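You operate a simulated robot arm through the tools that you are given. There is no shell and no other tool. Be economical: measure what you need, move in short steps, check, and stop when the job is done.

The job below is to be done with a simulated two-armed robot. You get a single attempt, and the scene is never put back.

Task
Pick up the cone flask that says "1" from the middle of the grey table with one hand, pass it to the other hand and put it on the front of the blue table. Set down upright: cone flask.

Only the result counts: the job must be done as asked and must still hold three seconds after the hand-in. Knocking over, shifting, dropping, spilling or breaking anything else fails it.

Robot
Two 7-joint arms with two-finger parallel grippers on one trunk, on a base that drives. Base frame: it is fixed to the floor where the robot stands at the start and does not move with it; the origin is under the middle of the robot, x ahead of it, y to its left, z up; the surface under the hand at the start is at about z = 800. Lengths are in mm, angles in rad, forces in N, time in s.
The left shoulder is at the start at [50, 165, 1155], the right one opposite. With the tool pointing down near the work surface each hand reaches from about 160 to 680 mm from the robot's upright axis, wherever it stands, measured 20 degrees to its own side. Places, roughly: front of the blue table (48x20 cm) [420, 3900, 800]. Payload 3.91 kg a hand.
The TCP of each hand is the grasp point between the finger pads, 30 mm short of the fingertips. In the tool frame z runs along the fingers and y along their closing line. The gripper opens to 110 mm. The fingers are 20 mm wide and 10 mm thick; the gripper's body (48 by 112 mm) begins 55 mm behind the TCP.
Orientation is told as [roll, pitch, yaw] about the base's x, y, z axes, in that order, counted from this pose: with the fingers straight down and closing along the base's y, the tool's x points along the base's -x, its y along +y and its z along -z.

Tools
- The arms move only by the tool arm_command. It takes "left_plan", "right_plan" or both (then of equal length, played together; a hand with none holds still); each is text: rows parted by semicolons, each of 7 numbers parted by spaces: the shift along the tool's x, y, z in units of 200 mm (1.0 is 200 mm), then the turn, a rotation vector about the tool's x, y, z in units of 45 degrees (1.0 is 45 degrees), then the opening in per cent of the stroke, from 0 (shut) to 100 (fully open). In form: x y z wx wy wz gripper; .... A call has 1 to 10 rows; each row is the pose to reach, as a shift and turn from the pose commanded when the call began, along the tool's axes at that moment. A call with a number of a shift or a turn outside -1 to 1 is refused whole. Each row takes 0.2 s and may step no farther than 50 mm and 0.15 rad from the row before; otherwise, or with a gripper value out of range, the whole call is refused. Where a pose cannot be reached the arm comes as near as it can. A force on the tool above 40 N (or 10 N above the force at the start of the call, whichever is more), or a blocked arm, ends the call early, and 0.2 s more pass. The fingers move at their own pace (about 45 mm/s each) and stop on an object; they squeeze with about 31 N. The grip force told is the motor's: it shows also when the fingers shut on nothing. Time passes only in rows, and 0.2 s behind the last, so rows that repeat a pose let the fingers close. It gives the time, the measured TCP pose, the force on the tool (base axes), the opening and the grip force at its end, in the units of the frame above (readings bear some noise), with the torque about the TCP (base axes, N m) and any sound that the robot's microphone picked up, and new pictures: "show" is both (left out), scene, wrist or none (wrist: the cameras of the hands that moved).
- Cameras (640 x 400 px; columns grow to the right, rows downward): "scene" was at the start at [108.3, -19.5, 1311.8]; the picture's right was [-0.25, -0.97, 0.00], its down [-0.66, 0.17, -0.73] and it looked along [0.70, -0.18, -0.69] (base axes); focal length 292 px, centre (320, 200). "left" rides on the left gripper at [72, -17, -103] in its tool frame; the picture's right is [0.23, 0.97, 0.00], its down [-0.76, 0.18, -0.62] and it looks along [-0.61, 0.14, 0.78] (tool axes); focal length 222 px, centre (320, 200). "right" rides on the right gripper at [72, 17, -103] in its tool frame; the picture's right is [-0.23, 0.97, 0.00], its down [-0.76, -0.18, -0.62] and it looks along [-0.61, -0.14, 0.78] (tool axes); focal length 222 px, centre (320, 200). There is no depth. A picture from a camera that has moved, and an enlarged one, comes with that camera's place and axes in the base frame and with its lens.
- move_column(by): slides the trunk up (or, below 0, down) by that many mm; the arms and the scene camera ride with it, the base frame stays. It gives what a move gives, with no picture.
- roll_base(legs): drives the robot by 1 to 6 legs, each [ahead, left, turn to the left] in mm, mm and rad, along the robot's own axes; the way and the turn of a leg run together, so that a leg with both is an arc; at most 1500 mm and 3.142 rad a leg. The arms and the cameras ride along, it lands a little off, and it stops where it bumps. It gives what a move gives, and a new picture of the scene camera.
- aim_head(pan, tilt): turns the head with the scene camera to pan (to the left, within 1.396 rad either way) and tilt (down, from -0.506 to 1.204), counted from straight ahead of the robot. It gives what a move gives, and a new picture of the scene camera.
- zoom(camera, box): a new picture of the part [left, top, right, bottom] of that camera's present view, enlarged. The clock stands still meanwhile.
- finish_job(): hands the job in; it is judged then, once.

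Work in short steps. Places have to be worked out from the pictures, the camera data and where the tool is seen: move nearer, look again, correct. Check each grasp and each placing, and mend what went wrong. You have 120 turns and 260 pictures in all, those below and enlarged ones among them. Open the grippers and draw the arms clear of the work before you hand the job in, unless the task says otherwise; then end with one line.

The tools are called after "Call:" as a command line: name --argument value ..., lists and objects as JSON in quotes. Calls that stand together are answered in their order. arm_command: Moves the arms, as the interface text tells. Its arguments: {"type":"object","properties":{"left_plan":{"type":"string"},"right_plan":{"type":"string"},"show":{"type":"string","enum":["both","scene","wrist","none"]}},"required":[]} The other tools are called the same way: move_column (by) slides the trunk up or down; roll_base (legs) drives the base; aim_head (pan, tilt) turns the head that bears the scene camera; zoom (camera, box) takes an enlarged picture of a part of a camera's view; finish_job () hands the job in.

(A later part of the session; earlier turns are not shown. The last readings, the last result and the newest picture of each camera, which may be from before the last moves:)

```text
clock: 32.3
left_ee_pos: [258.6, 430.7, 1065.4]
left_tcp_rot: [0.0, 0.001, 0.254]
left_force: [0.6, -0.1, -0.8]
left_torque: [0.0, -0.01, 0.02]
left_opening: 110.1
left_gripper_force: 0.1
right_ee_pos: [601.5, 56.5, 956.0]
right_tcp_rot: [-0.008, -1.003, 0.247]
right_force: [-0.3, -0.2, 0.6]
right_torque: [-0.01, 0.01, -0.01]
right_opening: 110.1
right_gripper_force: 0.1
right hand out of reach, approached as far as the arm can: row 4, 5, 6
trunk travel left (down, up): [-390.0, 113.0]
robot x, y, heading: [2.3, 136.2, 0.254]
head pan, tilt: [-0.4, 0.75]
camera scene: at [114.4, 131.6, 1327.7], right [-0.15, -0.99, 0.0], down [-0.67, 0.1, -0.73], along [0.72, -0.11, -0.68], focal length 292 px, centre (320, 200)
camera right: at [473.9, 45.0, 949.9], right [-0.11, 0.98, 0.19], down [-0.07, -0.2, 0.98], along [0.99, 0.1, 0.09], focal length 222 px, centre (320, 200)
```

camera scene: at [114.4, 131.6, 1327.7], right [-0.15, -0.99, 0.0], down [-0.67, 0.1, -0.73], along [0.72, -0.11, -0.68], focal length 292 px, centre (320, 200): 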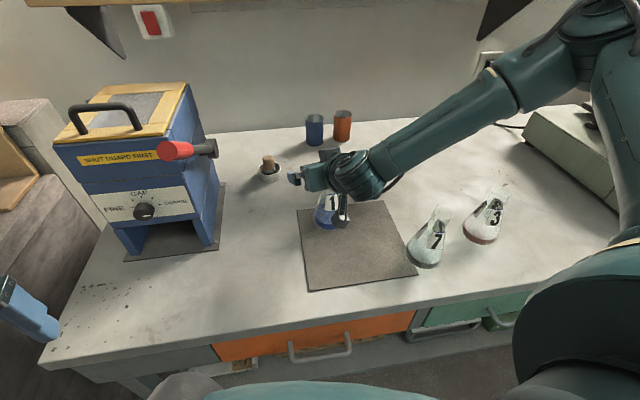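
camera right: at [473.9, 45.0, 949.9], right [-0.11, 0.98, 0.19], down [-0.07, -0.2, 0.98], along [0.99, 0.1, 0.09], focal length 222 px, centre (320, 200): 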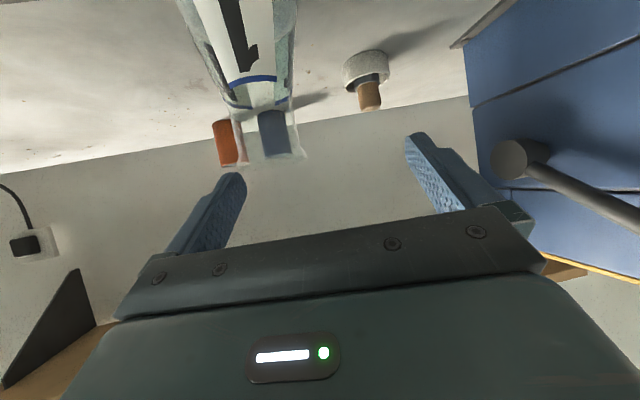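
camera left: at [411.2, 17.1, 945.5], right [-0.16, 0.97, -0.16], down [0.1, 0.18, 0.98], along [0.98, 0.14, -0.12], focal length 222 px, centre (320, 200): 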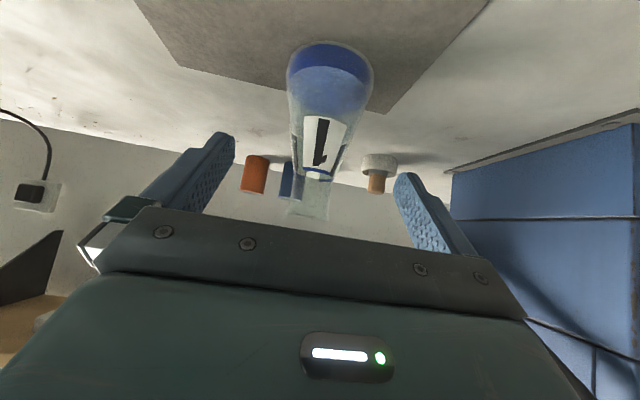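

The arm drifted to what it can reach: TCP [601, 56, 956] with a flatter 33° tilt, and the flask is untouched. That posture suits the neck. I centre it with a small base move, then lower the trunk 40 mm to neck height.

Call:
roll_base --legs '[[-19, -18.5, 0]]'

Call:
zoom --camera "right" --box '[0, 0, 640, 400]'

```text
clock: 33.1
left_ee_pos: [243.1, 408.8, 1064.7]
left_tcp_rot: [0.001, -0.002, 0.254]
left_force: [-0.8, -0.3, 0.0]
left_torque: [0.03, -0.04, -0.02]
left_opening: 110.1
left_gripper_force: 0.0
right_ee_pos: [587.7, 36.6, 957.2]
right_tcp_rot: [-0.009, -1.004, 0.248]
right_force: [0.4, -0.4, -1.0]
right_torque: [0.0, -0.02, 0.01]
right_opening: 110.0
right_gripper_force: 0.1
trunk travel left (down, up): [-390.0, 113.0]
robot x, y, heading: [-7.8, 113.7, 0.251]
head pan, tilt: [-0.4, 0.75]
camera scene: at [100.4, 108.7, 1327.7], right [-0.15, -0.99, 0.0], down [-0.67, 0.1, -0.73], along [0.72, -0.11, -0.68], focal length 292 px, centre (320, 200)
```

scene: 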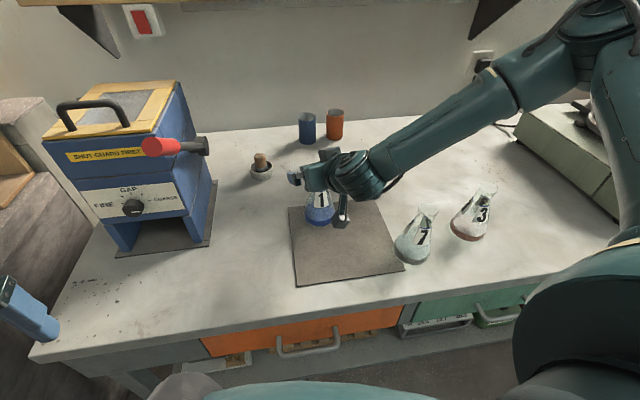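

```text
1.00 times, centred on (320, 200) of right (not enlarged: the box is as wide or as high as the picture)
camera zoom: at [460.0, 22.4, 949.8], right [-0.11, 0.98, 0.19], down [-0.07, -0.2, 0.98], along [0.99, 0.1, 0.09], focal length 222 px, centre (320, 200)
```

zoom: 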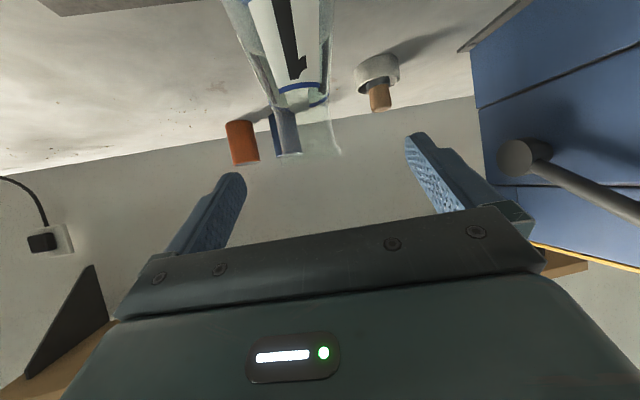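

The flask axis is centred between the fingers, with the neck at roughly z 902–932. I lower the trunk 35 mm to bring the pads onto the neck.

Call:
move_column --by -35

Call:
zoom --camera "right" --box '[0, 0, 640, 400]'

```text
clock: 33.9
left_ee_pos: [244.9, 408.1, 1030.0]
left_tcp_rot: [0.0, -0.004, 0.255]
left_force: [0.4, 0.7, -0.2]
left_torque: [0.01, 0.0, 0.04]
left_opening: 109.8
left_gripper_force: 0.1
right_ee_pos: [587.8, 34.7, 922.5]
right_tcp_rot: [-0.011, -1.005, 0.248]
right_force: [-0.2, 0.4, 0.1]
right_torque: [-0.01, 0.02, 0.0]
right_opening: 110.0
right_gripper_force: 0.1
trunk travel left (down, up): [-355.0, 148.0]
robot x, y, heading: [-6.5, 110.4, 0.256]
head pan, tilt: [-0.4, 0.75]
```

```text
1.00 times, centred on (320, 200) of right (not enlarged: the box is as wide or as high as the picture)
camera zoom: at [460.1, 22.9, 914.8], right [-0.11, 0.98, 0.19], down [-0.07, -0.2, 0.98], along [0.99, 0.1, 0.09], focal length 222 px, centre (320, 200)
```

zoom: 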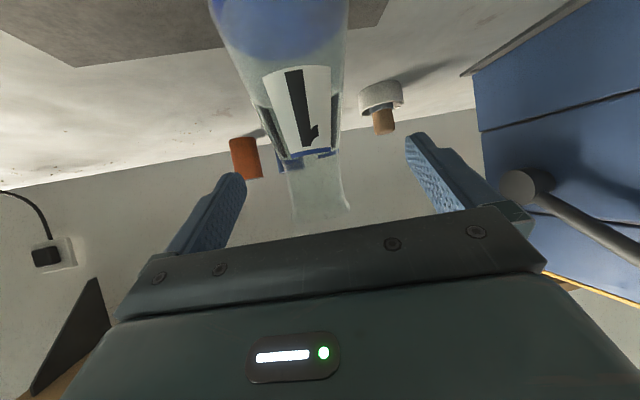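

Everything lines up with the neck. I close the right gripper.

Call:
arm_command --right_plan "0 0 0 0 0 0 60; 0 0 0 0 0 0 40; 0 0 0 0 0 0 20; 0 0 0 0 0 0 0; 0 0 0 0 0 0 0; 0 0 0 0 0 0 0; 0 0 0 0 0 0 0; 0 0 0 0 0 0 0" --show "wrist"

```text
clock: 35.7
left_ee_pos: [243.9, 408.9, 1030.0]
left_tcp_rot: [0.0, -0.002, 0.253]
left_force: [0.0, 1.0, -0.3]
left_torque: [-0.02, 0.0, 0.0]
left_opening: 110.3
left_gripper_force: 0.0
right_ee_pos: [586.6, 35.2, 921.5]
right_tcp_rot: [-0.009, -1.003, 0.245]
right_force: [0.5, -2.9, 2.1]
right_torque: [-0.28, -0.2, -0.05]
right_opening: 36.2
right_gripper_force: 30.7
trunk travel left (down, up): [-355.0, 148.0]
robot x, y, heading: [-7.2, 113.3, 0.252]
head pan, tilt: [-0.4, 0.75]
camera right: at [460.5, 22.5, 914.8], right [-0.11, 0.98, 0.19], down [-0.07, -0.2, 0.98], along [0.99, 0.1, 0.09], focal length 222 px, centre (320, 200)
```

right: 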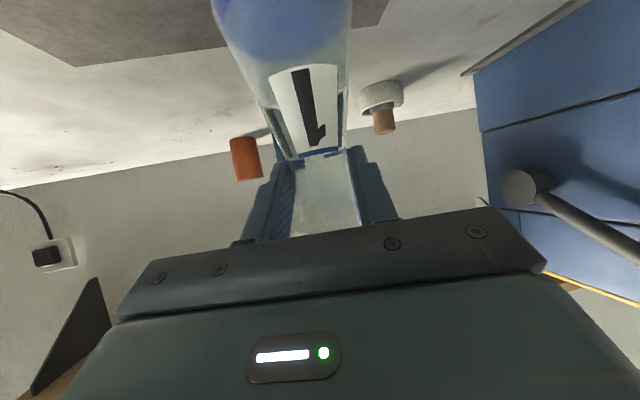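

It holds at 36 mm. I lift 15 mm and check whether it slides.

Call:
move_column --by 15

Call:
zoom --camera "right" --box '[0, 0, 640, 400]'

Call:
zoom --camera "scene" --box '[260, 140, 420, 270]'

```text
clock: 36.4
left_ee_pos: [244.8, 410.0, 1045.6]
left_tcp_rot: [0.001, 0.0, 0.253]
left_force: [0.3, 0.2, -0.3]
left_torque: [-0.01, -0.01, 0.0]
left_opening: 109.8
left_gripper_force: 0.0
right_ee_pos: [587.8, 35.3, 937.1]
right_tcp_rot: [-0.008, -1.006, 0.248]
right_force: [1.1, 0.5, 0.4]
right_torque: [0.02, -0.02, 0.0]
right_opening: 36.3
right_gripper_force: 0.0
trunk travel left (down, up): [-370.0, 133.0]
robot x, y, heading: [-8.1, 110.6, 0.249]
head pan, tilt: [-0.4, 0.75]
```

```text
1.00 times, centred on (320, 200) of right (not enlarged: the box is as wide or as high as the picture)
camera zoom: at [460.3, 23.3, 930.0], right [-0.11, 0.98, 0.19], down [-0.07, -0.2, 0.98], along [0.99, 0.1, 0.09], focal length 222 px, centre (320, 200)
```

zoom: 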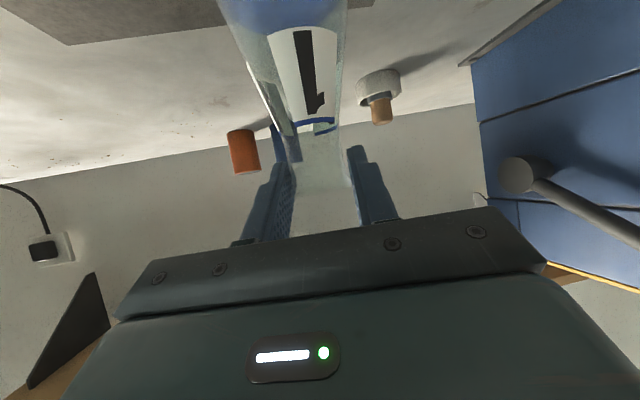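

```text
3.08 times, centred on (340, 205) of scene
camera zoom: at [101.0, 109.6, 1307.7], right [-0.15, -0.99, 0.0], down [-0.67, 0.1, -0.73], along [0.72, -0.11, -0.68], focal length 899 px, centre (258, 185)
```

zoom: 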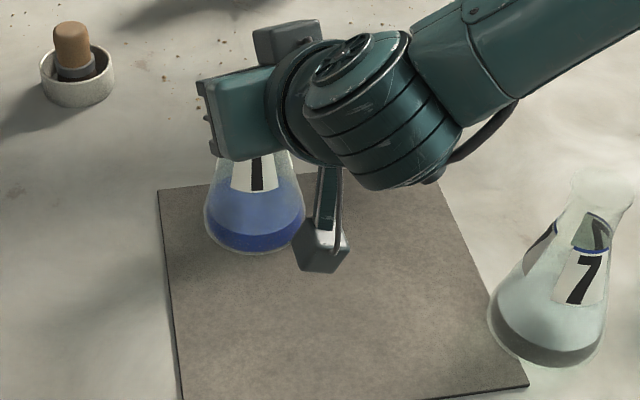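

The flask did not lift, and the grip force reads 0 at 36 mm. I lower back to neck height and command the squeeze again to see what the gripper does.

Call:
move_column --by -13

Call:
arm_command --right_plan "0 0 0 0 0 0 0; 0 0 0 0 0 0 0; 0 0 0 0 0 0 0; 0 0 0 0 0 0 0" --show "wrist"

```text
clock: 37.0
left_ee_pos: [243.0, 409.0, 1031.5]
left_tcp_rot: [0.0, -0.002, 0.254]
left_force: [0.5, 0.4, 0.8]
left_torque: [0.01, -0.02, -0.01]
left_opening: 110.0
left_gripper_force: 0.1
right_ee_pos: [586.4, 36.3, 926.9]
right_tcp_rot: [-0.007, -1.011, 0.246]
right_force: [3.4, -1.1, 16.0]
right_torque: [0.43, -0.52, -0.03]
right_opening: 33.8
right_gripper_force: 31.0
trunk travel left (down, up): [-357.0, 146.0]
robot x, y, heading: [-5.6, 116.2, 0.256]
head pan, tilt: [-0.4, 0.75]
```

```text
clock: 38.0
left_ee_pos: [243.4, 408.8, 1032.5]
left_tcp_rot: [-0.001, -0.002, 0.253]
left_force: [-0.2, -0.1, 0.1]
left_torque: [0.01, -0.03, -0.02]
left_opening: 110.1
left_gripper_force: 0.0
right_ee_pos: [587.1, 36.0, 925.9]
right_tcp_rot: [-0.01, -1.011, 0.248]
right_force: [8.3, -2.0, 20.2]
right_torque: [0.3, -0.52, -0.15]
right_opening: 34.1
right_gripper_force: 31.5
trunk travel left (down, up): [-357.0, 146.0]
robot x, y, heading: [-14.2, 114.1, 0.256]
head pan, tilt: [-0.4, 0.75]
camera right: at [460.5, 23.2, 918.6], right [-0.11, 0.98, 0.19], down [-0.08, -0.2, 0.98], along [0.99, 0.1, 0.1], focal length 222 px, centre (320, 200)
```

right: 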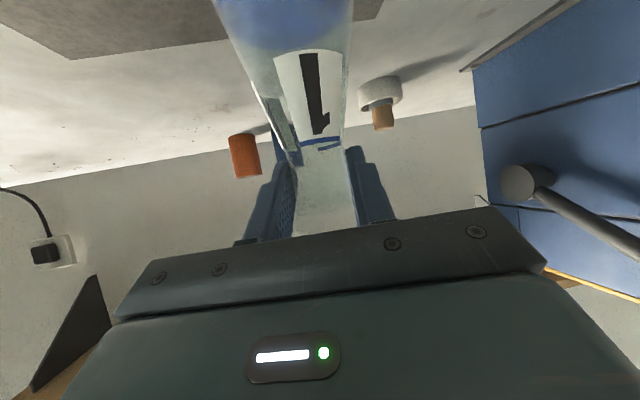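

Now it reads 34 mm with a real squeeze, gripping the neck higher and pressing the flask down slightly. I lift in a small 8 mm step and check.

Call:
move_column --by 8

Call:
arm_command --right_plan "0 0 0 0 0 0 0; 0 0 0 0 0 0 0" --show "wrist"

```text
clock: 38.5
left_ee_pos: [244.0, 409.2, 1039.1]
left_tcp_rot: [0.001, 0.0, 0.251]
left_force: [0.1, 0.5, 0.2]
left_torque: [-0.02, -0.04, -0.02]
left_opening: 109.8
left_gripper_force: 0.1
right_ee_pos: [584.1, 34.7, 927.6]
right_tcp_rot: [-0.008, -0.996, 0.249]
right_force: [0.1, 1.2, 0.2]
right_torque: [-0.03, 0.04, 0.02]
right_opening: 34.3
right_gripper_force: 30.7
trunk travel left (down, up): [-365.0, 138.0]
robot x, y, heading: [-8.4, 112.8, 0.252]
head pan, tilt: [-0.4, 0.75]
```

```text
clock: 39.1
left_ee_pos: [244.0, 409.4, 1039.3]
left_tcp_rot: [0.001, -0.001, 0.253]
left_force: [0.1, -0.1, -0.2]
left_torque: [0.02, 0.0, -0.03]
left_opening: 109.7
left_gripper_force: 0.0
right_ee_pos: [586.0, 34.8, 930.6]
right_tcp_rot: [-0.009, -1.002, 0.247]
right_force: [-0.1, -0.3, -3.1]
right_torque: [0.0, 0.0, 0.02]
right_opening: 34.3
right_gripper_force: 31.3
trunk travel left (down, up): [-365.0, 138.0]
robot x, y, heading: [-6.9, 113.7, 0.252]
head pan, tilt: [-0.4, 0.75]
camera right: at [460.2, 22.8, 924.4], right [-0.11, 0.98, 0.19], down [-0.07, -0.2, 0.98], along [0.99, 0.1, 0.09], focal length 222 px, centre (320, 200)
```

right: 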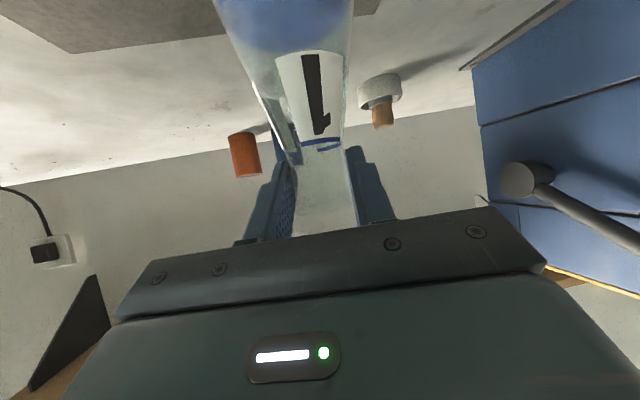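

The force now shows about −3 N, the flask's weight, and the picture is unchanged relative to the hand, so it is lifted. I lift a further 40 mm.

Call:
move_column --by 40

Call:
arm_command --right_plan "0 0 0 0 0 0 0"

```text
clock: 40.0
left_ee_pos: [243.8, 408.2, 1079.2]
left_tcp_rot: [-0.002, -0.001, 0.255]
left_force: [0.0, -0.1, -1.2]
left_torque: [0.03, -0.01, 0.02]
left_opening: 110.0
left_gripper_force: 0.0
right_ee_pos: [587.4, 35.6, 970.6]
right_tcp_rot: [-0.009, -1.003, 0.247]
right_force: [-0.3, 0.4, -3.5]
right_torque: [-0.04, 0.06, 0.01]
right_opening: 34.1
right_gripper_force: 30.7
trunk travel left (down, up): [-405.0, 98.0]
robot x, y, heading: [-8.1, 112.4, 0.254]
head pan, tilt: [-0.4, 0.75]
```

```text
clock: 40.4
left_ee_pos: [244.8, 408.7, 1079.2]
left_tcp_rot: [0.0, 0.0, 0.252]
left_force: [0.1, -0.2, -0.6]
left_torque: [0.01, 0.0, 0.02]
left_opening: 110.1
left_gripper_force: 0.1
right_ee_pos: [586.4, 34.9, 971.8]
right_tcp_rot: [-0.008, -1.002, 0.248]
right_force: [-0.1, -0.2, -3.4]
right_torque: [-0.06, 0.03, 0.0]
right_opening: 34.1
right_gripper_force: 31.1
trunk travel left (down, up): [-405.0, 98.0]
robot x, y, heading: [-10.9, 114.2, 0.252]
head pan, tilt: [-0.4, 0.75]
camera scene: at [101.2, 109.4, 1342.6], right [-0.15, -0.99, 0.0], down [-0.67, 0.1, -0.73], along [0.72, -0.11, -0.68], focal length 292 px, centre (320, 200)
camera right: at [460.4, 22.8, 964.5], right [-0.11, 0.98, 0.19], down [-0.07, -0.2, 0.98], along [0.99, 0.1, 0.09], focal length 222 px, centre (320, 200)
```

scene: 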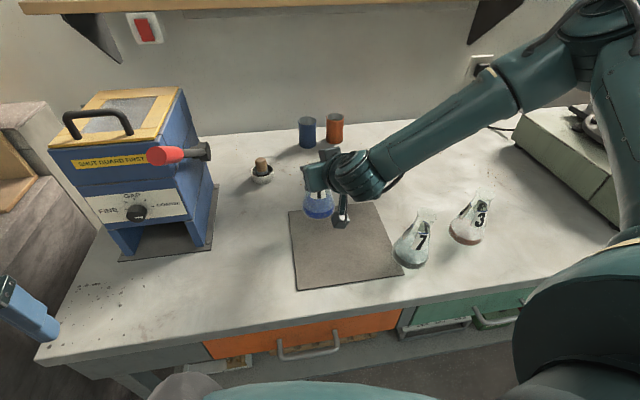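
right: 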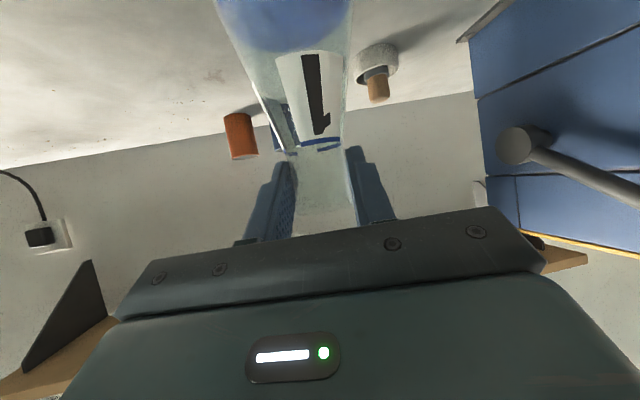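

The flask is held upright with its bottom at about z 845. I back the robot away from the table for a free handover space, moving only over the empty mat.

Call:
roll_base --legs '[[-350, 0, 0]]'

```text
clock: 42.6
left_ee_pos: [-92.9, 323.5, 1080.1]
left_tcp_rot: [0.001, -0.002, 0.259]
left_force: [-0.7, 0.3, 0.5]
left_torque: [0.02, -0.04, -0.03]
left_opening: 109.9
left_gripper_force: 0.0
right_ee_pos: [252.3, -49.0, 971.6]
right_tcp_rot: [-0.008, -1.005, 0.254]
right_force: [-1.2, 0.0, -2.6]
right_torque: [-0.02, 0.0, -0.03]
right_opening: 34.1
right_gripper_force: 31.0
trunk travel left (down, up): [-405.0, 98.0]
robot x, y, heading: [-344.4, 31.5, 0.258]
head pan, tilt: [-0.4, 0.75]
camera scene: at [-234.4, 22.8, 1342.7], right [-0.14, -0.99, 0.0], down [-0.68, 0.1, -0.73], along [0.72, -0.1, -0.68], focal length 292 px, centre (320, 200)
```

scene: 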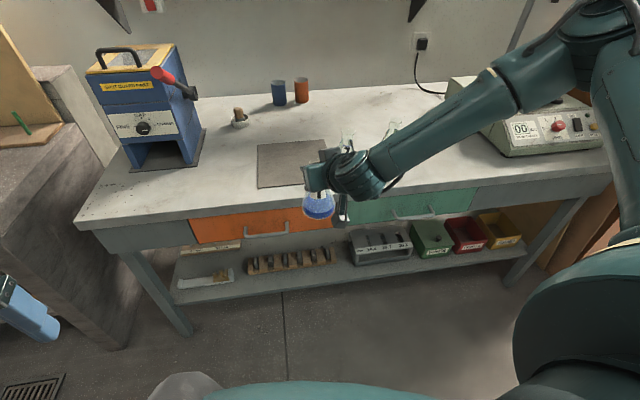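

There's free space now. I move the right hand inward and back while yawing it about the vertical, keeping the flask upright. This is the first half.

Call:
arm_command --right_plan "0.031 0.069 -0.049 -0.084 0 -0.054 0; 0.062 0.139 -0.098 -0.169 0 -0.108 0; 0.094 0.208 -0.147 -0.253 0 -0.161 0; 0.125 0.278 -0.196 -0.337 0 -0.215 0; 0.156 0.347 -0.245 -0.421 0 -0.269 0"

```text
clock: 43.8
left_ee_pos: [-91.8, 324.2, 1079.2]
left_tcp_rot: [-0.001, -0.001, 0.259]
left_force: [0.4, -0.1, 0.8]
left_torque: [-0.01, -0.01, 0.01]
left_opening: 110.1
left_gripper_force: 0.0
right_ee_pos: [184.5, 4.8, 1004.1]
right_tcp_rot: [-0.013, -0.99, 0.648]
right_force: [0.0, 1.0, -3.0]
right_torque: [0.0, 0.0, 0.01]
right_opening: 34.4
right_gripper_force: 30.6
right hand out of reach, approached as far as the arm can: row 1, 2, 3, 4, 5
trunk travel left (down, up): [-405.0, 98.0]
robot x, y, heading: [-346.8, 25.5, 0.254]
head pan, tilt: [-0.4, 0.75]
camera scene: at [-234.0, 22.9, 1342.7], right [-0.14, -0.99, 0.0], down [-0.68, 0.1, -0.73], along [0.72, -0.1, -0.68], focal length 292 px, centre (320, 200)
camera right: at [73.2, -55.3, 999.8], right [-0.48, 0.86, 0.18], down [0.02, -0.2, 0.98], along [0.88, 0.48, 0.08], focal length 222 px, centre (320, 200)
```

scene: 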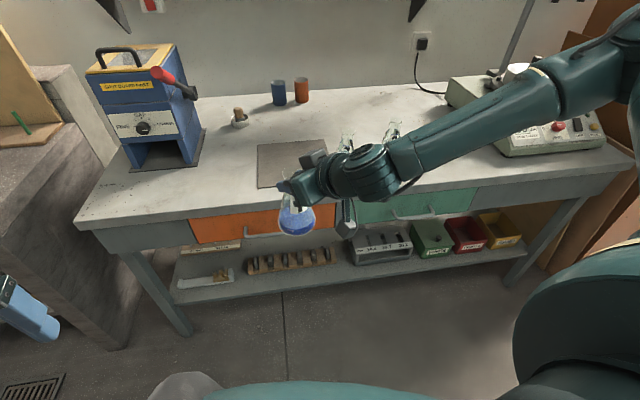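
right: 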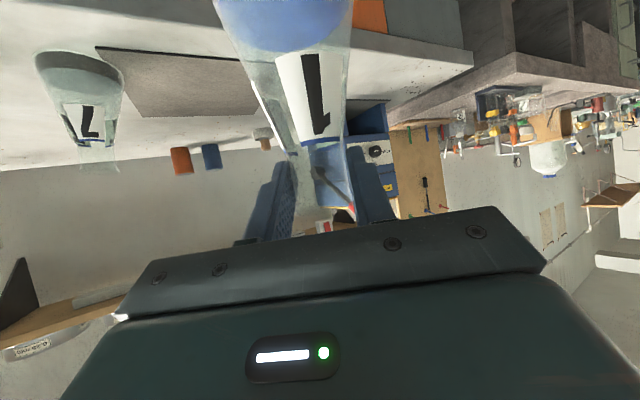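

It follows, with a bias to rise. I continue inward, letting it rise 30 mm.

Call:
arm_command --right_plan "-0.005 0.087 -0.047 -0.084 0 -0.055 0; -0.01 0.173 -0.094 -0.167 0 -0.11 0; -0.015 0.26 -0.141 -0.251 0 -0.165 0; -0.02 0.346 -0.188 -0.334 0 -0.22 0; -0.025 0.433 -0.235 -0.418 0 -0.275 0; -0.025 0.433 -0.235 -0.418 0 -0.275 0"

```text
clock: 45.2
left_ee_pos: [-92.0, 322.9, 1080.2]
left_tcp_rot: [0.001, -0.001, 0.26]
left_force: [-0.2, -0.3, 0.3]
left_torque: [0.0, 0.03, 0.01]
left_opening: 110.1
left_gripper_force: 0.1
right_ee_pos: [103.8, 54.8, 1034.9]
right_tcp_rot: [-0.021, -1.0, 1.049]
right_force: [0.3, 0.1, -2.5]
right_torque: [-0.05, 0.03, 0.0]
right_opening: 34.3
right_gripper_force: 30.7
trunk travel left (down, up): [-405.0, 98.0]
robot x, y, heading: [-341.8, 25.4, 0.258]
head pan, tilt: [-0.4, 0.75]
camera scene: at [-233.9, 22.9, 1342.6], right [-0.14, -0.99, 0.0], down [-0.68, 0.1, -0.73], along [0.72, -0.1, -0.68], focal length 292 px, centre (320, 200)
camera right: at [24.6, -44.1, 1028.5], right [-0.77, 0.61, 0.18], down [0.09, -0.18, 0.98], along [0.63, 0.77, 0.09], focal length 222 px, centre (320, 200)
```

scene: 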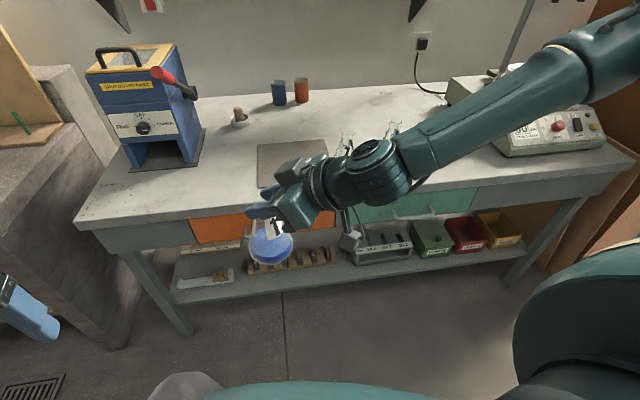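
right: 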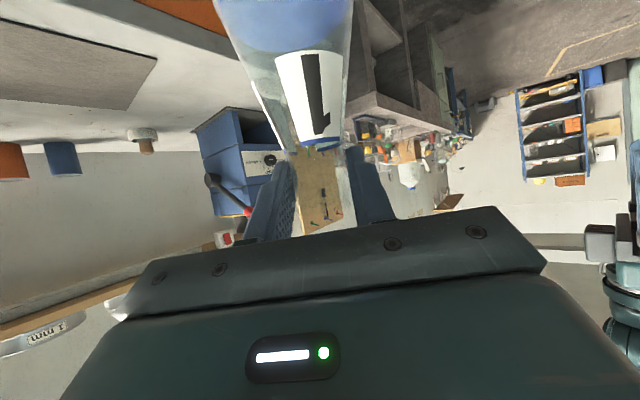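

The flask is held upright at about [108, 62] with its rim near z 1046. I inspect the area round the right hand before planning the left hand's vertical approach.

Call:
zoom --camera "scene" --box '[210, 130, 430, 270]'

Call:
aim_head --pan 0.1 --tilt 0.7

```text
2.86 times, centred on (320, 200) of scene
camera zoom: at [-233.9, 22.9, 1342.6], right [-0.14, -0.99, 0.0], down [-0.68, 0.1, -0.73], along [0.72, -0.1, -0.68], focal length 834 px, centre (320, 200)
```

zoom: 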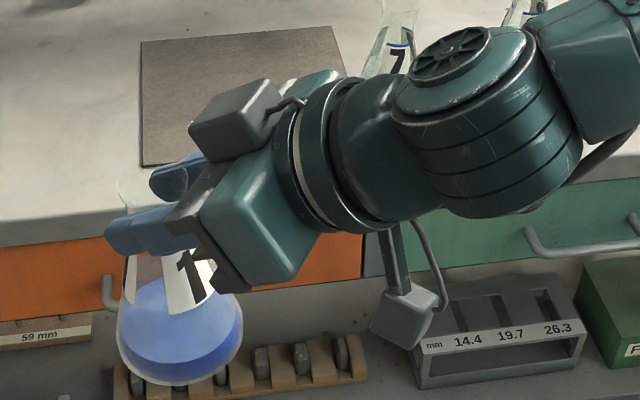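

```text
clock: 46.2
left_ee_pos: [-92.2, 324.6, 1080.6]
left_tcp_rot: [0.0, 0.001, 0.26]
left_force: [0.0, 0.5, 0.2]
left_torque: [-0.01, -0.02, 0.02]
left_opening: 110.1
left_gripper_force: 0.0
right_ee_pos: [103.5, 54.3, 1034.7]
right_tcp_rot: [-0.02, -0.998, 1.048]
right_force: [0.1, 0.2, -2.5]
right_torque: [-0.03, 0.05, 0.0]
right_opening: 34.3
right_gripper_force: 30.7
trunk travel left (down, up): [-405.0, 98.0]
robot x, y, heading: [-343.1, 25.0, 0.256]
head pan, tilt: [0.099, 0.7]
camera scene: at [-236.4, 64.3, 1346.9], right [0.35, -0.94, 0.0], down [-0.6, -0.22, -0.76], along [0.72, 0.27, -0.64], focal length 292 px, centre (320, 200)
```

scene: 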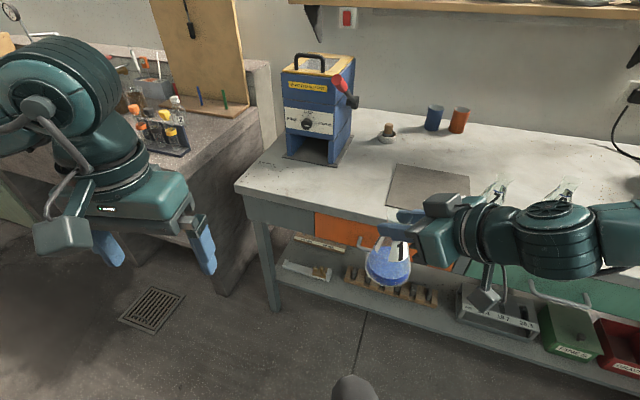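

A grey box on top of the right gripper limits space, so the left hand will come from above, leaning about 15° away from it, with its closing line along the right hand's pointing direction. First I raise the left hand and yaw it −0.78 rad.

Call:
arm_command --left_plan "0 0 -0.08 0 0 0.16 42; 0 0 -0.16 0 0 0.33 42; 0 0 -0.25 0 0 0.5 42; 0 0 -0.33 0 0 0.66 42; 0 0 -0.41 0 0 0.83 42; 0 0 -0.5 0 0 0.995 42; 0 0 -0.5 0 0 0.995 42" --show "scene"

```text
clock: 47.8
left_ee_pos: [-91.9, 323.5, 1181.2]
left_tcp_rot: [-0.002, -0.002, -0.523]
left_force: [-0.4, -0.2, 0.7]
left_torque: [0.03, 0.0, 0.0]
left_opening: 46.2
left_gripper_force: 0.0
right_ee_pos: [103.5, 55.4, 1034.2]
right_tcp_rot: [-0.021, -0.999, 1.045]
right_force: [0.6, 0.0, -2.5]
right_torque: [-0.03, 0.01, -0.01]
right_opening: 34.1
right_gripper_force: 30.9
trunk travel left (down, up): [-405.0, 98.0]
robot x, y, heading: [-343.9, 24.3, 0.257]
head pan, tilt: [0.099, 0.7]
camera scene: at [-236.4, 64.5, 1346.9], right [0.35, -0.94, 0.0], down [-0.6, -0.23, -0.76], along [0.72, 0.27, -0.64], focal length 292 px, centre (320, 200)
```

scene: 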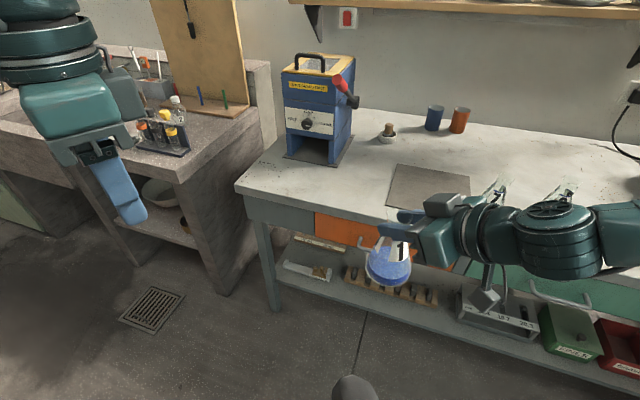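

The left hand yawed cleanly. I move it halfway toward the flask at height, adding the lean.

Call:
arm_command --left_plan "-0.154 -0.063 0 0 0.066 0 42; -0.308 -0.127 0 0 0.133 0 42; -0.462 -0.19 0 0 0.2 0 42; -0.616 -0.254 0 0 0.267 0 42; -0.77 -0.317 0 0 0.333 0 42; -0.77 -0.317 0 0 0.333 0 42"

```text
clock: 49.2
left_ee_pos: [9.4, 192.9, 1179.4]
left_tcp_rot: [-0.001, 0.262, -0.522]
left_force: [0.9, 0.4, -0.1]
left_torque: [-0.05, 0.0, -0.02]
left_opening: 46.1
left_gripper_force: 0.1
right_ee_pos: [103.1, 56.1, 1034.6]
right_tcp_rot: [-0.019, -0.999, 1.049]
right_force: [-1.0, 0.4, -1.8]
right_torque: [0.0, 0.02, 0.03]
right_opening: 34.2
right_gripper_force: 30.6
trunk travel left (down, up): [-405.0, 98.0]
robot x, y, heading: [-345.6, 25.5, 0.262]
head pan, tilt: [0.099, 0.7]
camera scene: at [-236.7, 64.9, 1346.9], right [0.35, -0.94, 0.0], down [-0.6, -0.23, -0.76], along [0.72, 0.27, -0.64], focal length 292 px, centre (320, 200)
camera left: at [-36.0, 199.1, 1298.4], right [0.3, 0.95, 0.06], down [0.87, -0.29, 0.41], along [0.4, -0.07, -0.91], focal length 222 px, centre (320, 200)
```

scene: 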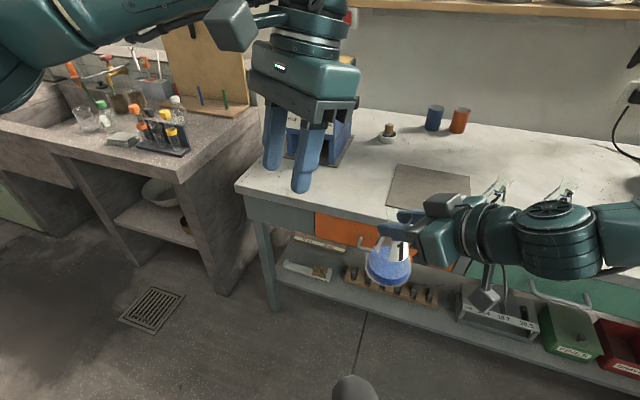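
left: 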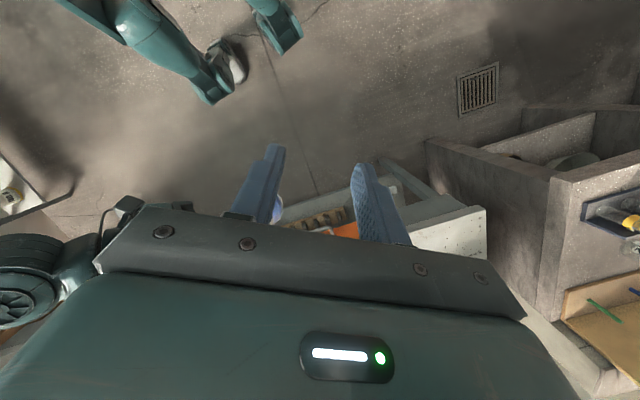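

I go on to the staging point above the flask neck.

Call:
arm_command --left_plan "-0.154 -0.064 -0.021 0 0 0 42; -0.309 -0.128 -0.043 0 0 0 42; -0.463 -0.192 -0.064 0 0 0 42; -0.618 -0.256 -0.086 0 0 0 42; -0.772 -0.32 -0.107 0 0 0 42; -0.772 -0.32 -0.107 0 0 0 42"

```text
clock: 50.6
left_ee_pos: [112.3, 59.9, 1160.5]
left_tcp_rot: [0.0, 0.261, -0.522]
left_force: [-0.2, -0.3, 0.0]
left_torque: [-0.02, -0.01, -0.02]
left_opening: 46.3
left_gripper_force: 0.0
right_ee_pos: [104.4, 55.4, 1033.9]
right_tcp_rot: [-0.019, -0.998, 1.047]
right_force: [0.5, 0.0, -2.6]
right_torque: [-0.05, -0.02, 0.0]
right_opening: 34.1
right_gripper_force: 31.0
trunk travel left (down, up): [-405.0, 98.0]
robot x, y, heading: [-342.7, 24.2, 0.257]
head pan, tilt: [0.099, 0.7]
camera scene: at [-236.5, 64.9, 1346.9], right [0.35, -0.94, 0.0], down [-0.6, -0.23, -0.76], along [0.72, 0.27, -0.64], focal length 292 px, centre (320, 200)
camera left: at [67.0, 65.8, 1279.7], right [0.3, 0.95, 0.06], down [0.87, -0.29, 0.41], along [0.4, -0.07, -0.91], focal length 222 px, centre (320, 200)
```

scene: 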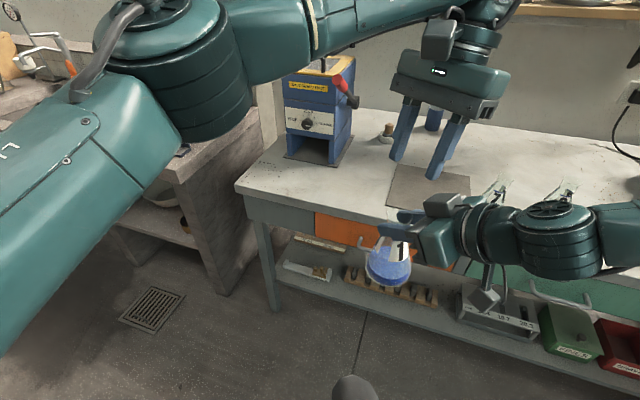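
left: 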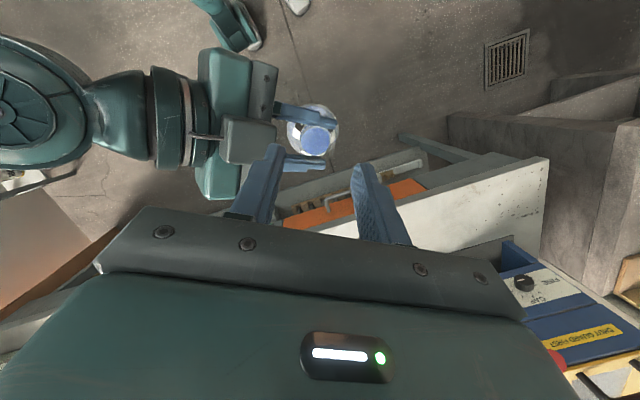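

The left camera looks straight down onto the flask and right hand. I zoom in to measure the neck's position.

Call:
zoom --camera "left" --box '[190, 80, 390, 205]'

```text
3.20 times, centred on (290, 142) of left
camera zoom: at [67.0, 65.8, 1279.7], right [0.3, 0.95, 0.06], down [0.87, -0.29, 0.41], along [0.4, -0.07, -0.91], focal length 711 px, centre (416, 384)
```

zoom: 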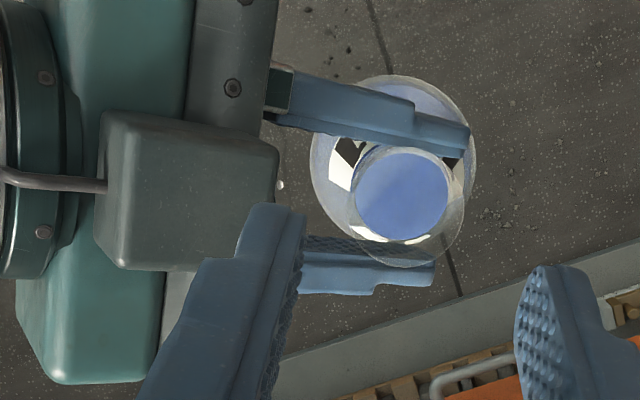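

The rim centre measures [107, 63], as computed. The box is close, so I increase the lean to 20° and descend 60 mm as a first step.

Call:
arm_command --left_plan "0 0 0 0 0.056 0 41; 0 0.006 0 0 0.111 0 41; -0.026 0.006 0.097 0 0.111 0 41; -0.052 0.006 0.193 0 0.111 0 41; -0.078 0.006 0.29 0 0.111 0 41; -0.078 0.006 0.29 0 0.111 0 41" --show "scene"

Call:
zoom --camera "left" --box '[160, 60, 480, 260]'

Call:
zoom --camera "scene" --box '[330, 60, 530, 300]'

```text
clock: 52.1
left_ee_pos: [112.8, 60.5, 1103.1]
left_tcp_rot: [0.0, 0.344, -0.52]
left_force: [-0.2, 1.4, 0.9]
left_torque: [-0.03, 0.01, 0.0]
left_opening: 44.6
left_gripper_force: 0.1
right_ee_pos: [102.2, 52.2, 1027.9]
right_tcp_rot: [-0.002, -0.984, 1.025]
right_force: [-0.4, -0.9, -3.4]
right_torque: [0.06, 0.01, 0.0]
right_opening: 34.2
right_gripper_force: 31.0
trunk travel left (down, up): [-405.0, 98.0]
robot x, y, heading: [-340.4, 26.3, 0.263]
head pan, tilt: [0.099, 0.7]
stopped in row 6 (right hand): the force on the tool passed its limit at 41 N (the readings are from after the stop); the commanded pose is now the measured one
camera scene: at [-236.3, 64.4, 1346.9], right [0.35, -0.94, 0.0], down [-0.6, -0.23, -0.76], along [0.72, 0.27, -0.64], focal length 292 px, centre (320, 200)
```

scene: 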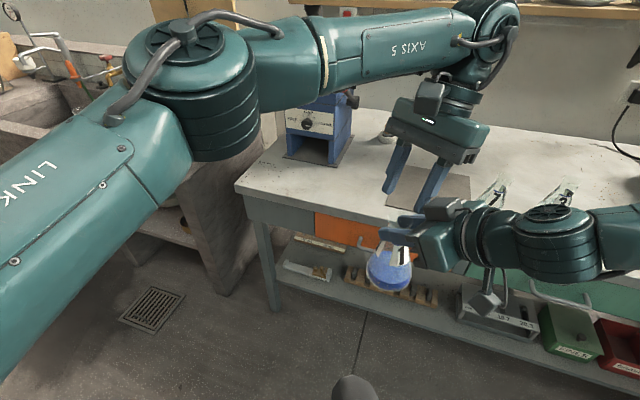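

```text
2.00 times, centred on (320, 160) of left
camera zoom: at [76.1, 61.8, 1225.4], right [0.3, 0.95, 0.08], down [0.89, -0.31, 0.33], along [0.34, -0.03, -0.94], focal length 444 px, centre (320, 280)
```

zoom: 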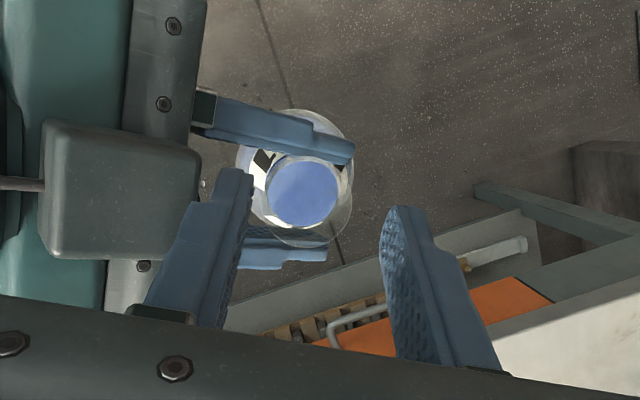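

```text
1.67 times, centred on (430, 180) of scene
camera zoom: at [-236.3, 64.4, 1346.9], right [0.35, -0.94, 0.0], down [-0.6, -0.23, -0.76], along [0.72, 0.27, -0.64], focal length 487 px, centre (137, 233)
```

zoom: 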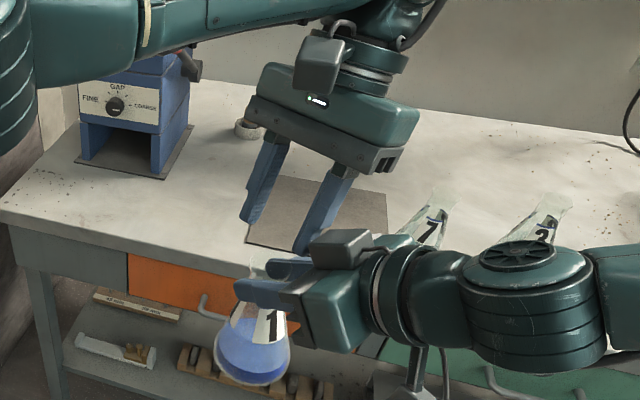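

The left finger touched the right gripper's box. The flask is still held. With this 33° tilt there is no room for the second hand, so I will set the flask back on the table, re-grip it flatter, then hand over. First I take the left hand up and away.

Call:
arm_command --left_plan "0.034 0 -0.094 0 0 0 42; 0.067 0 -0.188 0 0 0 42; 0.101 0 -0.282 0 0 0 42; 0.135 0 -0.376 0 0 0 42; 0.3 0.06 -0.34 0 0 0 42; 0.46 0.12 -0.28 0 0 0 42; 0.62 0.2 -0.22 0 0 0 42; 0.78 0.28 -0.16 0 0 0 42; 0.93 0.32 -0.1 0 0 0 42"

```text
clock: 54.1
left_ee_pos: [-3.5, 198.9, 1184.3]
left_tcp_rot: [0.001, 0.344, -0.521]
left_force: [-0.1, 0.0, 0.5]
left_torque: [-0.02, -0.01, 0.0]
left_opening: 46.2
left_gripper_force: 0.1
right_ee_pos: [101.6, 53.3, 1029.4]
right_tcp_rot: [-0.001, -0.984, 1.03]
right_force: [0.0, 0.3, -2.5]
right_torque: [0.0, -0.02, -0.03]
right_opening: 34.3
right_gripper_force: 31.2
trunk travel left (down, up): [-405.0, 98.0]
robot x, y, heading: [-342.0, 22.6, 0.261]
head pan, tilt: [0.099, 0.7]
camera scene: at [-236.8, 65.0, 1346.9], right [0.35, -0.94, 0.0], down [-0.6, -0.23, -0.76], along [0.72, 0.27, -0.64], focal length 292 px, centre (320, 200)
camera left: at [-38.9, 201.5, 1306.8], right [0.3, 0.95, 0.08], down [0.89, -0.31, 0.33], along [0.34, -0.03, -0.94], focal length 222 px, centre (320, 200)
```

scene: 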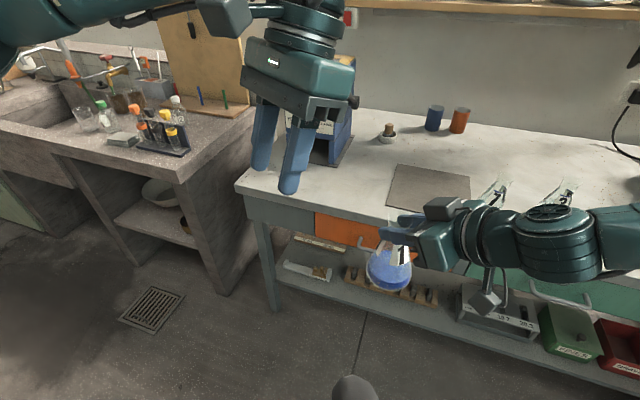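
left: 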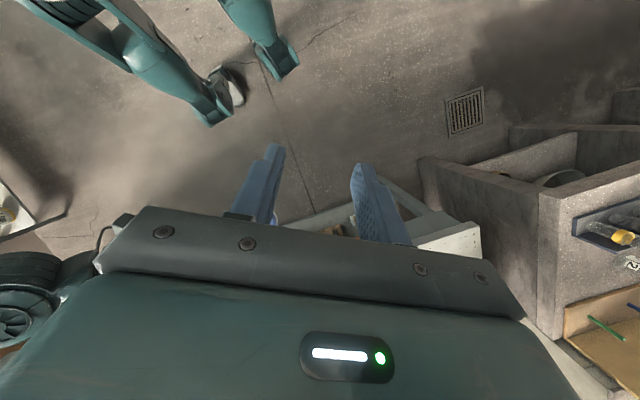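

The left hand is clear. I park it further back, then turn the base right so that the right forearm stays off the table when I set the flask down.

Call:
arm_command --left_plan "0.184 0.068 0.066 0 0 0 60; 0.368 0.137 0.133 0 0 0 60; 0.55 0.2 0.2 0 0 0 60; 0.737 0.273 0.265 0 0 0 60" --show "none"

Call:
roll_base --legs '[[0, 0, -0.51]]'

```text
clock: 55.1
left_ee_pos: [-111.5, 324.3, 1183.9]
left_tcp_rot: [-0.002, 0.344, -0.521]
left_force: [0.0, -0.6, 0.8]
left_torque: [-0.02, -0.02, -0.01]
left_opening: 66.1
left_gripper_force: 0.1
right_ee_pos: [102.1, 52.4, 1029.8]
right_tcp_rot: [-0.003, -0.986, 1.029]
right_force: [-0.2, 0.2, -1.6]
right_torque: [-0.03, 0.0, -0.04]
right_opening: 34.0
right_gripper_force: 31.6
trunk travel left (down, up): [-405.0, 98.0]
robot x, y, heading: [-346.3, 21.5, 0.257]
head pan, tilt: [0.099, 0.7]
```

```text
clock: 56.9
left_ee_pos: [6.1, 170.1, 1184.2]
left_tcp_rot: [-0.001, 0.344, -1.036]
left_force: [-0.8, 0.5, 0.2]
left_torque: [0.04, 0.01, 0.03]
left_opening: 66.0
left_gripper_force: 0.1
right_ee_pos: [56.0, -169.8, 1029.3]
right_tcp_rot: [-0.002, -0.983, 0.514]
right_force: [0.1, -0.3, -2.7]
right_torque: [-0.01, 0.01, -0.01]
right_opening: 33.9
right_gripper_force: 30.5
trunk travel left (down, up): [-405.0, 98.0]
robot x, y, heading: [-345.5, 25.6, -0.256]
head pan, tilt: [0.099, 0.7]
camera scene: at [-232.2, 6.0, 1346.9], right [-0.16, -0.99, 0.0], down [-0.64, 0.1, -0.76], along [0.76, -0.12, -0.64], focal length 292 px, centre (320, 200)
```

scene: 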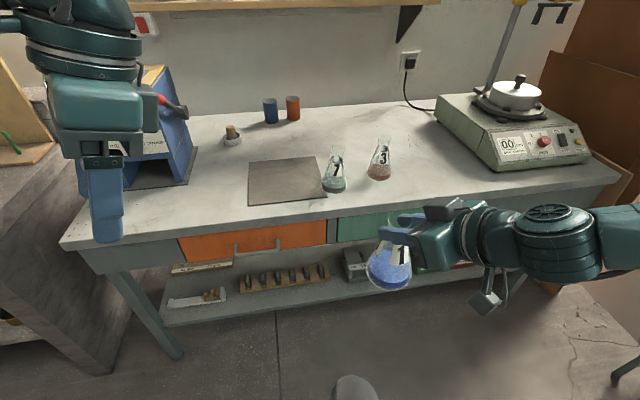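

I drive sideways, then ahead, so the flask comes over the free front of the mat near [420, 15].

Call:
roll_base --legs '[[0, 260, 0], [300, 0, 0]]'

Call:
aim_head --pan 0.1 --tilt 0.85

```text
clock: 61.5
left_ee_pos: [364.1, 344.9, 1184.0]
left_tcp_rot: [-0.002, 0.346, -1.041]
left_force: [0.7, 0.0, -0.2]
left_torque: [0.0, -0.01, 0.02]
left_opening: 66.0
left_gripper_force: 0.2
right_ee_pos: [414.5, 3.6, 1028.3]
right_tcp_rot: [0.0, -0.984, 0.508]
right_force: [0.7, -0.7, -2.5]
right_torque: [-0.03, -0.02, -0.01]
right_opening: 34.1
right_gripper_force: 31.0
trunk travel left (down, up): [-405.0, 98.0]
robot x, y, heading: [13.6, 201.4, -0.26]
head pan, tilt: [0.099, 0.7]
camera scene: at [126.6, 180.9, 1346.8], right [-0.16, -0.99, 0.0], down [-0.64, 0.1, -0.76], along [0.75, -0.12, -0.64], focal length 292 px, centre (320, 200)
```

scene: 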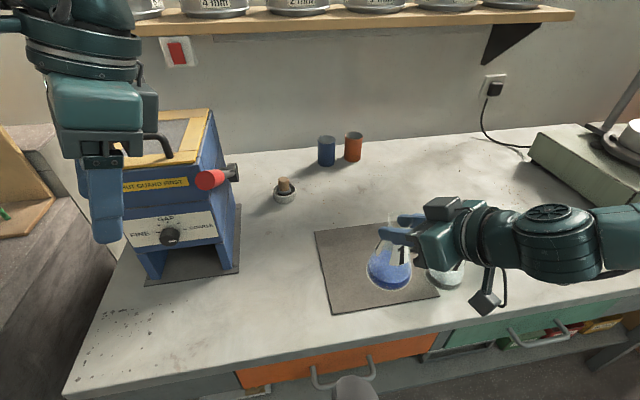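

```text
clock: 62.2
left_ee_pos: [363.9, 344.8, 1184.7]
left_tcp_rot: [-0.002, 0.344, -1.04]
left_force: [-0.3, 0.4, -0.7]
left_torque: [0.03, 0.0, -0.01]
left_opening: 66.2
left_gripper_force: 0.0
right_ee_pos: [413.9, 3.2, 1028.4]
right_tcp_rot: [0.0, -0.984, 0.509]
right_force: [-0.4, -0.4, -3.1]
right_torque: [-0.04, 0.01, 0.02]
right_opening: 34.1
right_gripper_force: 31.5
trunk travel left (down, up): [-405.0, 98.0]
robot x, y, heading: [16.7, 201.6, -0.261]
head pan, tilt: [0.099, 0.85]
camera scene: at [119.3, 182.2, 1334.7], right [-0.16, -0.99, 0.0], down [-0.74, 0.12, -0.66], along [0.65, -0.11, -0.75], focal length 292 px, centre (320, 200)
```

scene: 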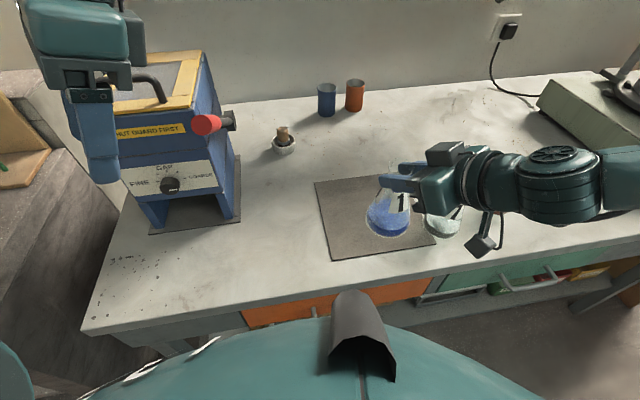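

The flask hangs over the mat, and the forearm is off the table. I lower the trunk 98 mm to near contact.

Call:
move_column --by -97

Call:
zoom --camera "scene" --box '[280, 100, 520, 270]'

Call:
zoom --camera "right" --box '[0, 0, 640, 400]'

```text
clock: 63.5
left_ee_pos: [365.2, 344.4, 1087.0]
left_tcp_rot: [-0.001, 0.345, -1.039]
left_force: [0.1, 0.3, -0.3]
left_torque: [-0.03, 0.02, 0.0]
left_opening: 65.7
left_gripper_force: 0.1
right_ee_pos: [415.2, 2.5, 932.2]
right_tcp_rot: [-0.002, -0.983, 0.509]
right_force: [0.0, -0.6, -3.7]
right_torque: [-0.03, 0.06, -0.04]
right_opening: 34.0
right_gripper_force: 31.1
trunk travel left (down, up): [-308.0, 195.0]
robot x, y, heading: [16.9, 198.0, -0.264]
head pan, tilt: [0.099, 0.85]
```

```text
2.35 times, centred on (400, 185) of scene
camera zoom: at [119.2, 182.2, 1237.7], right [-0.16, -0.99, 0.0], down [-0.74, 0.12, -0.66], along [0.65, -0.11, -0.75], focal length 687 px, centre (132, 235)
```

zoom: 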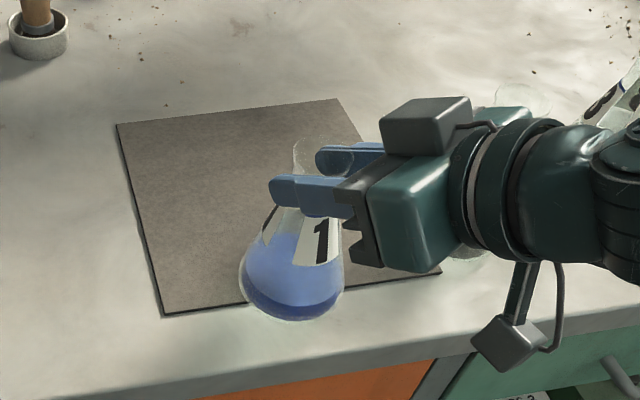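

```text
1.00 times, centred on (320, 200) of right (not enlarged: the box is as wide or as high as the picture)
camera zoom: at [296.1, -42.6, 927.8], right [-0.36, 0.91, 0.19], down [0.0, -0.2, 0.98], along [0.93, 0.36, 0.07], focal length 222 px, centre (320, 200)
```

zoom: 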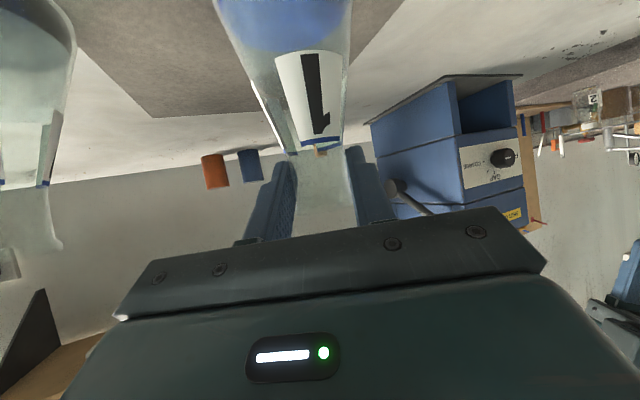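

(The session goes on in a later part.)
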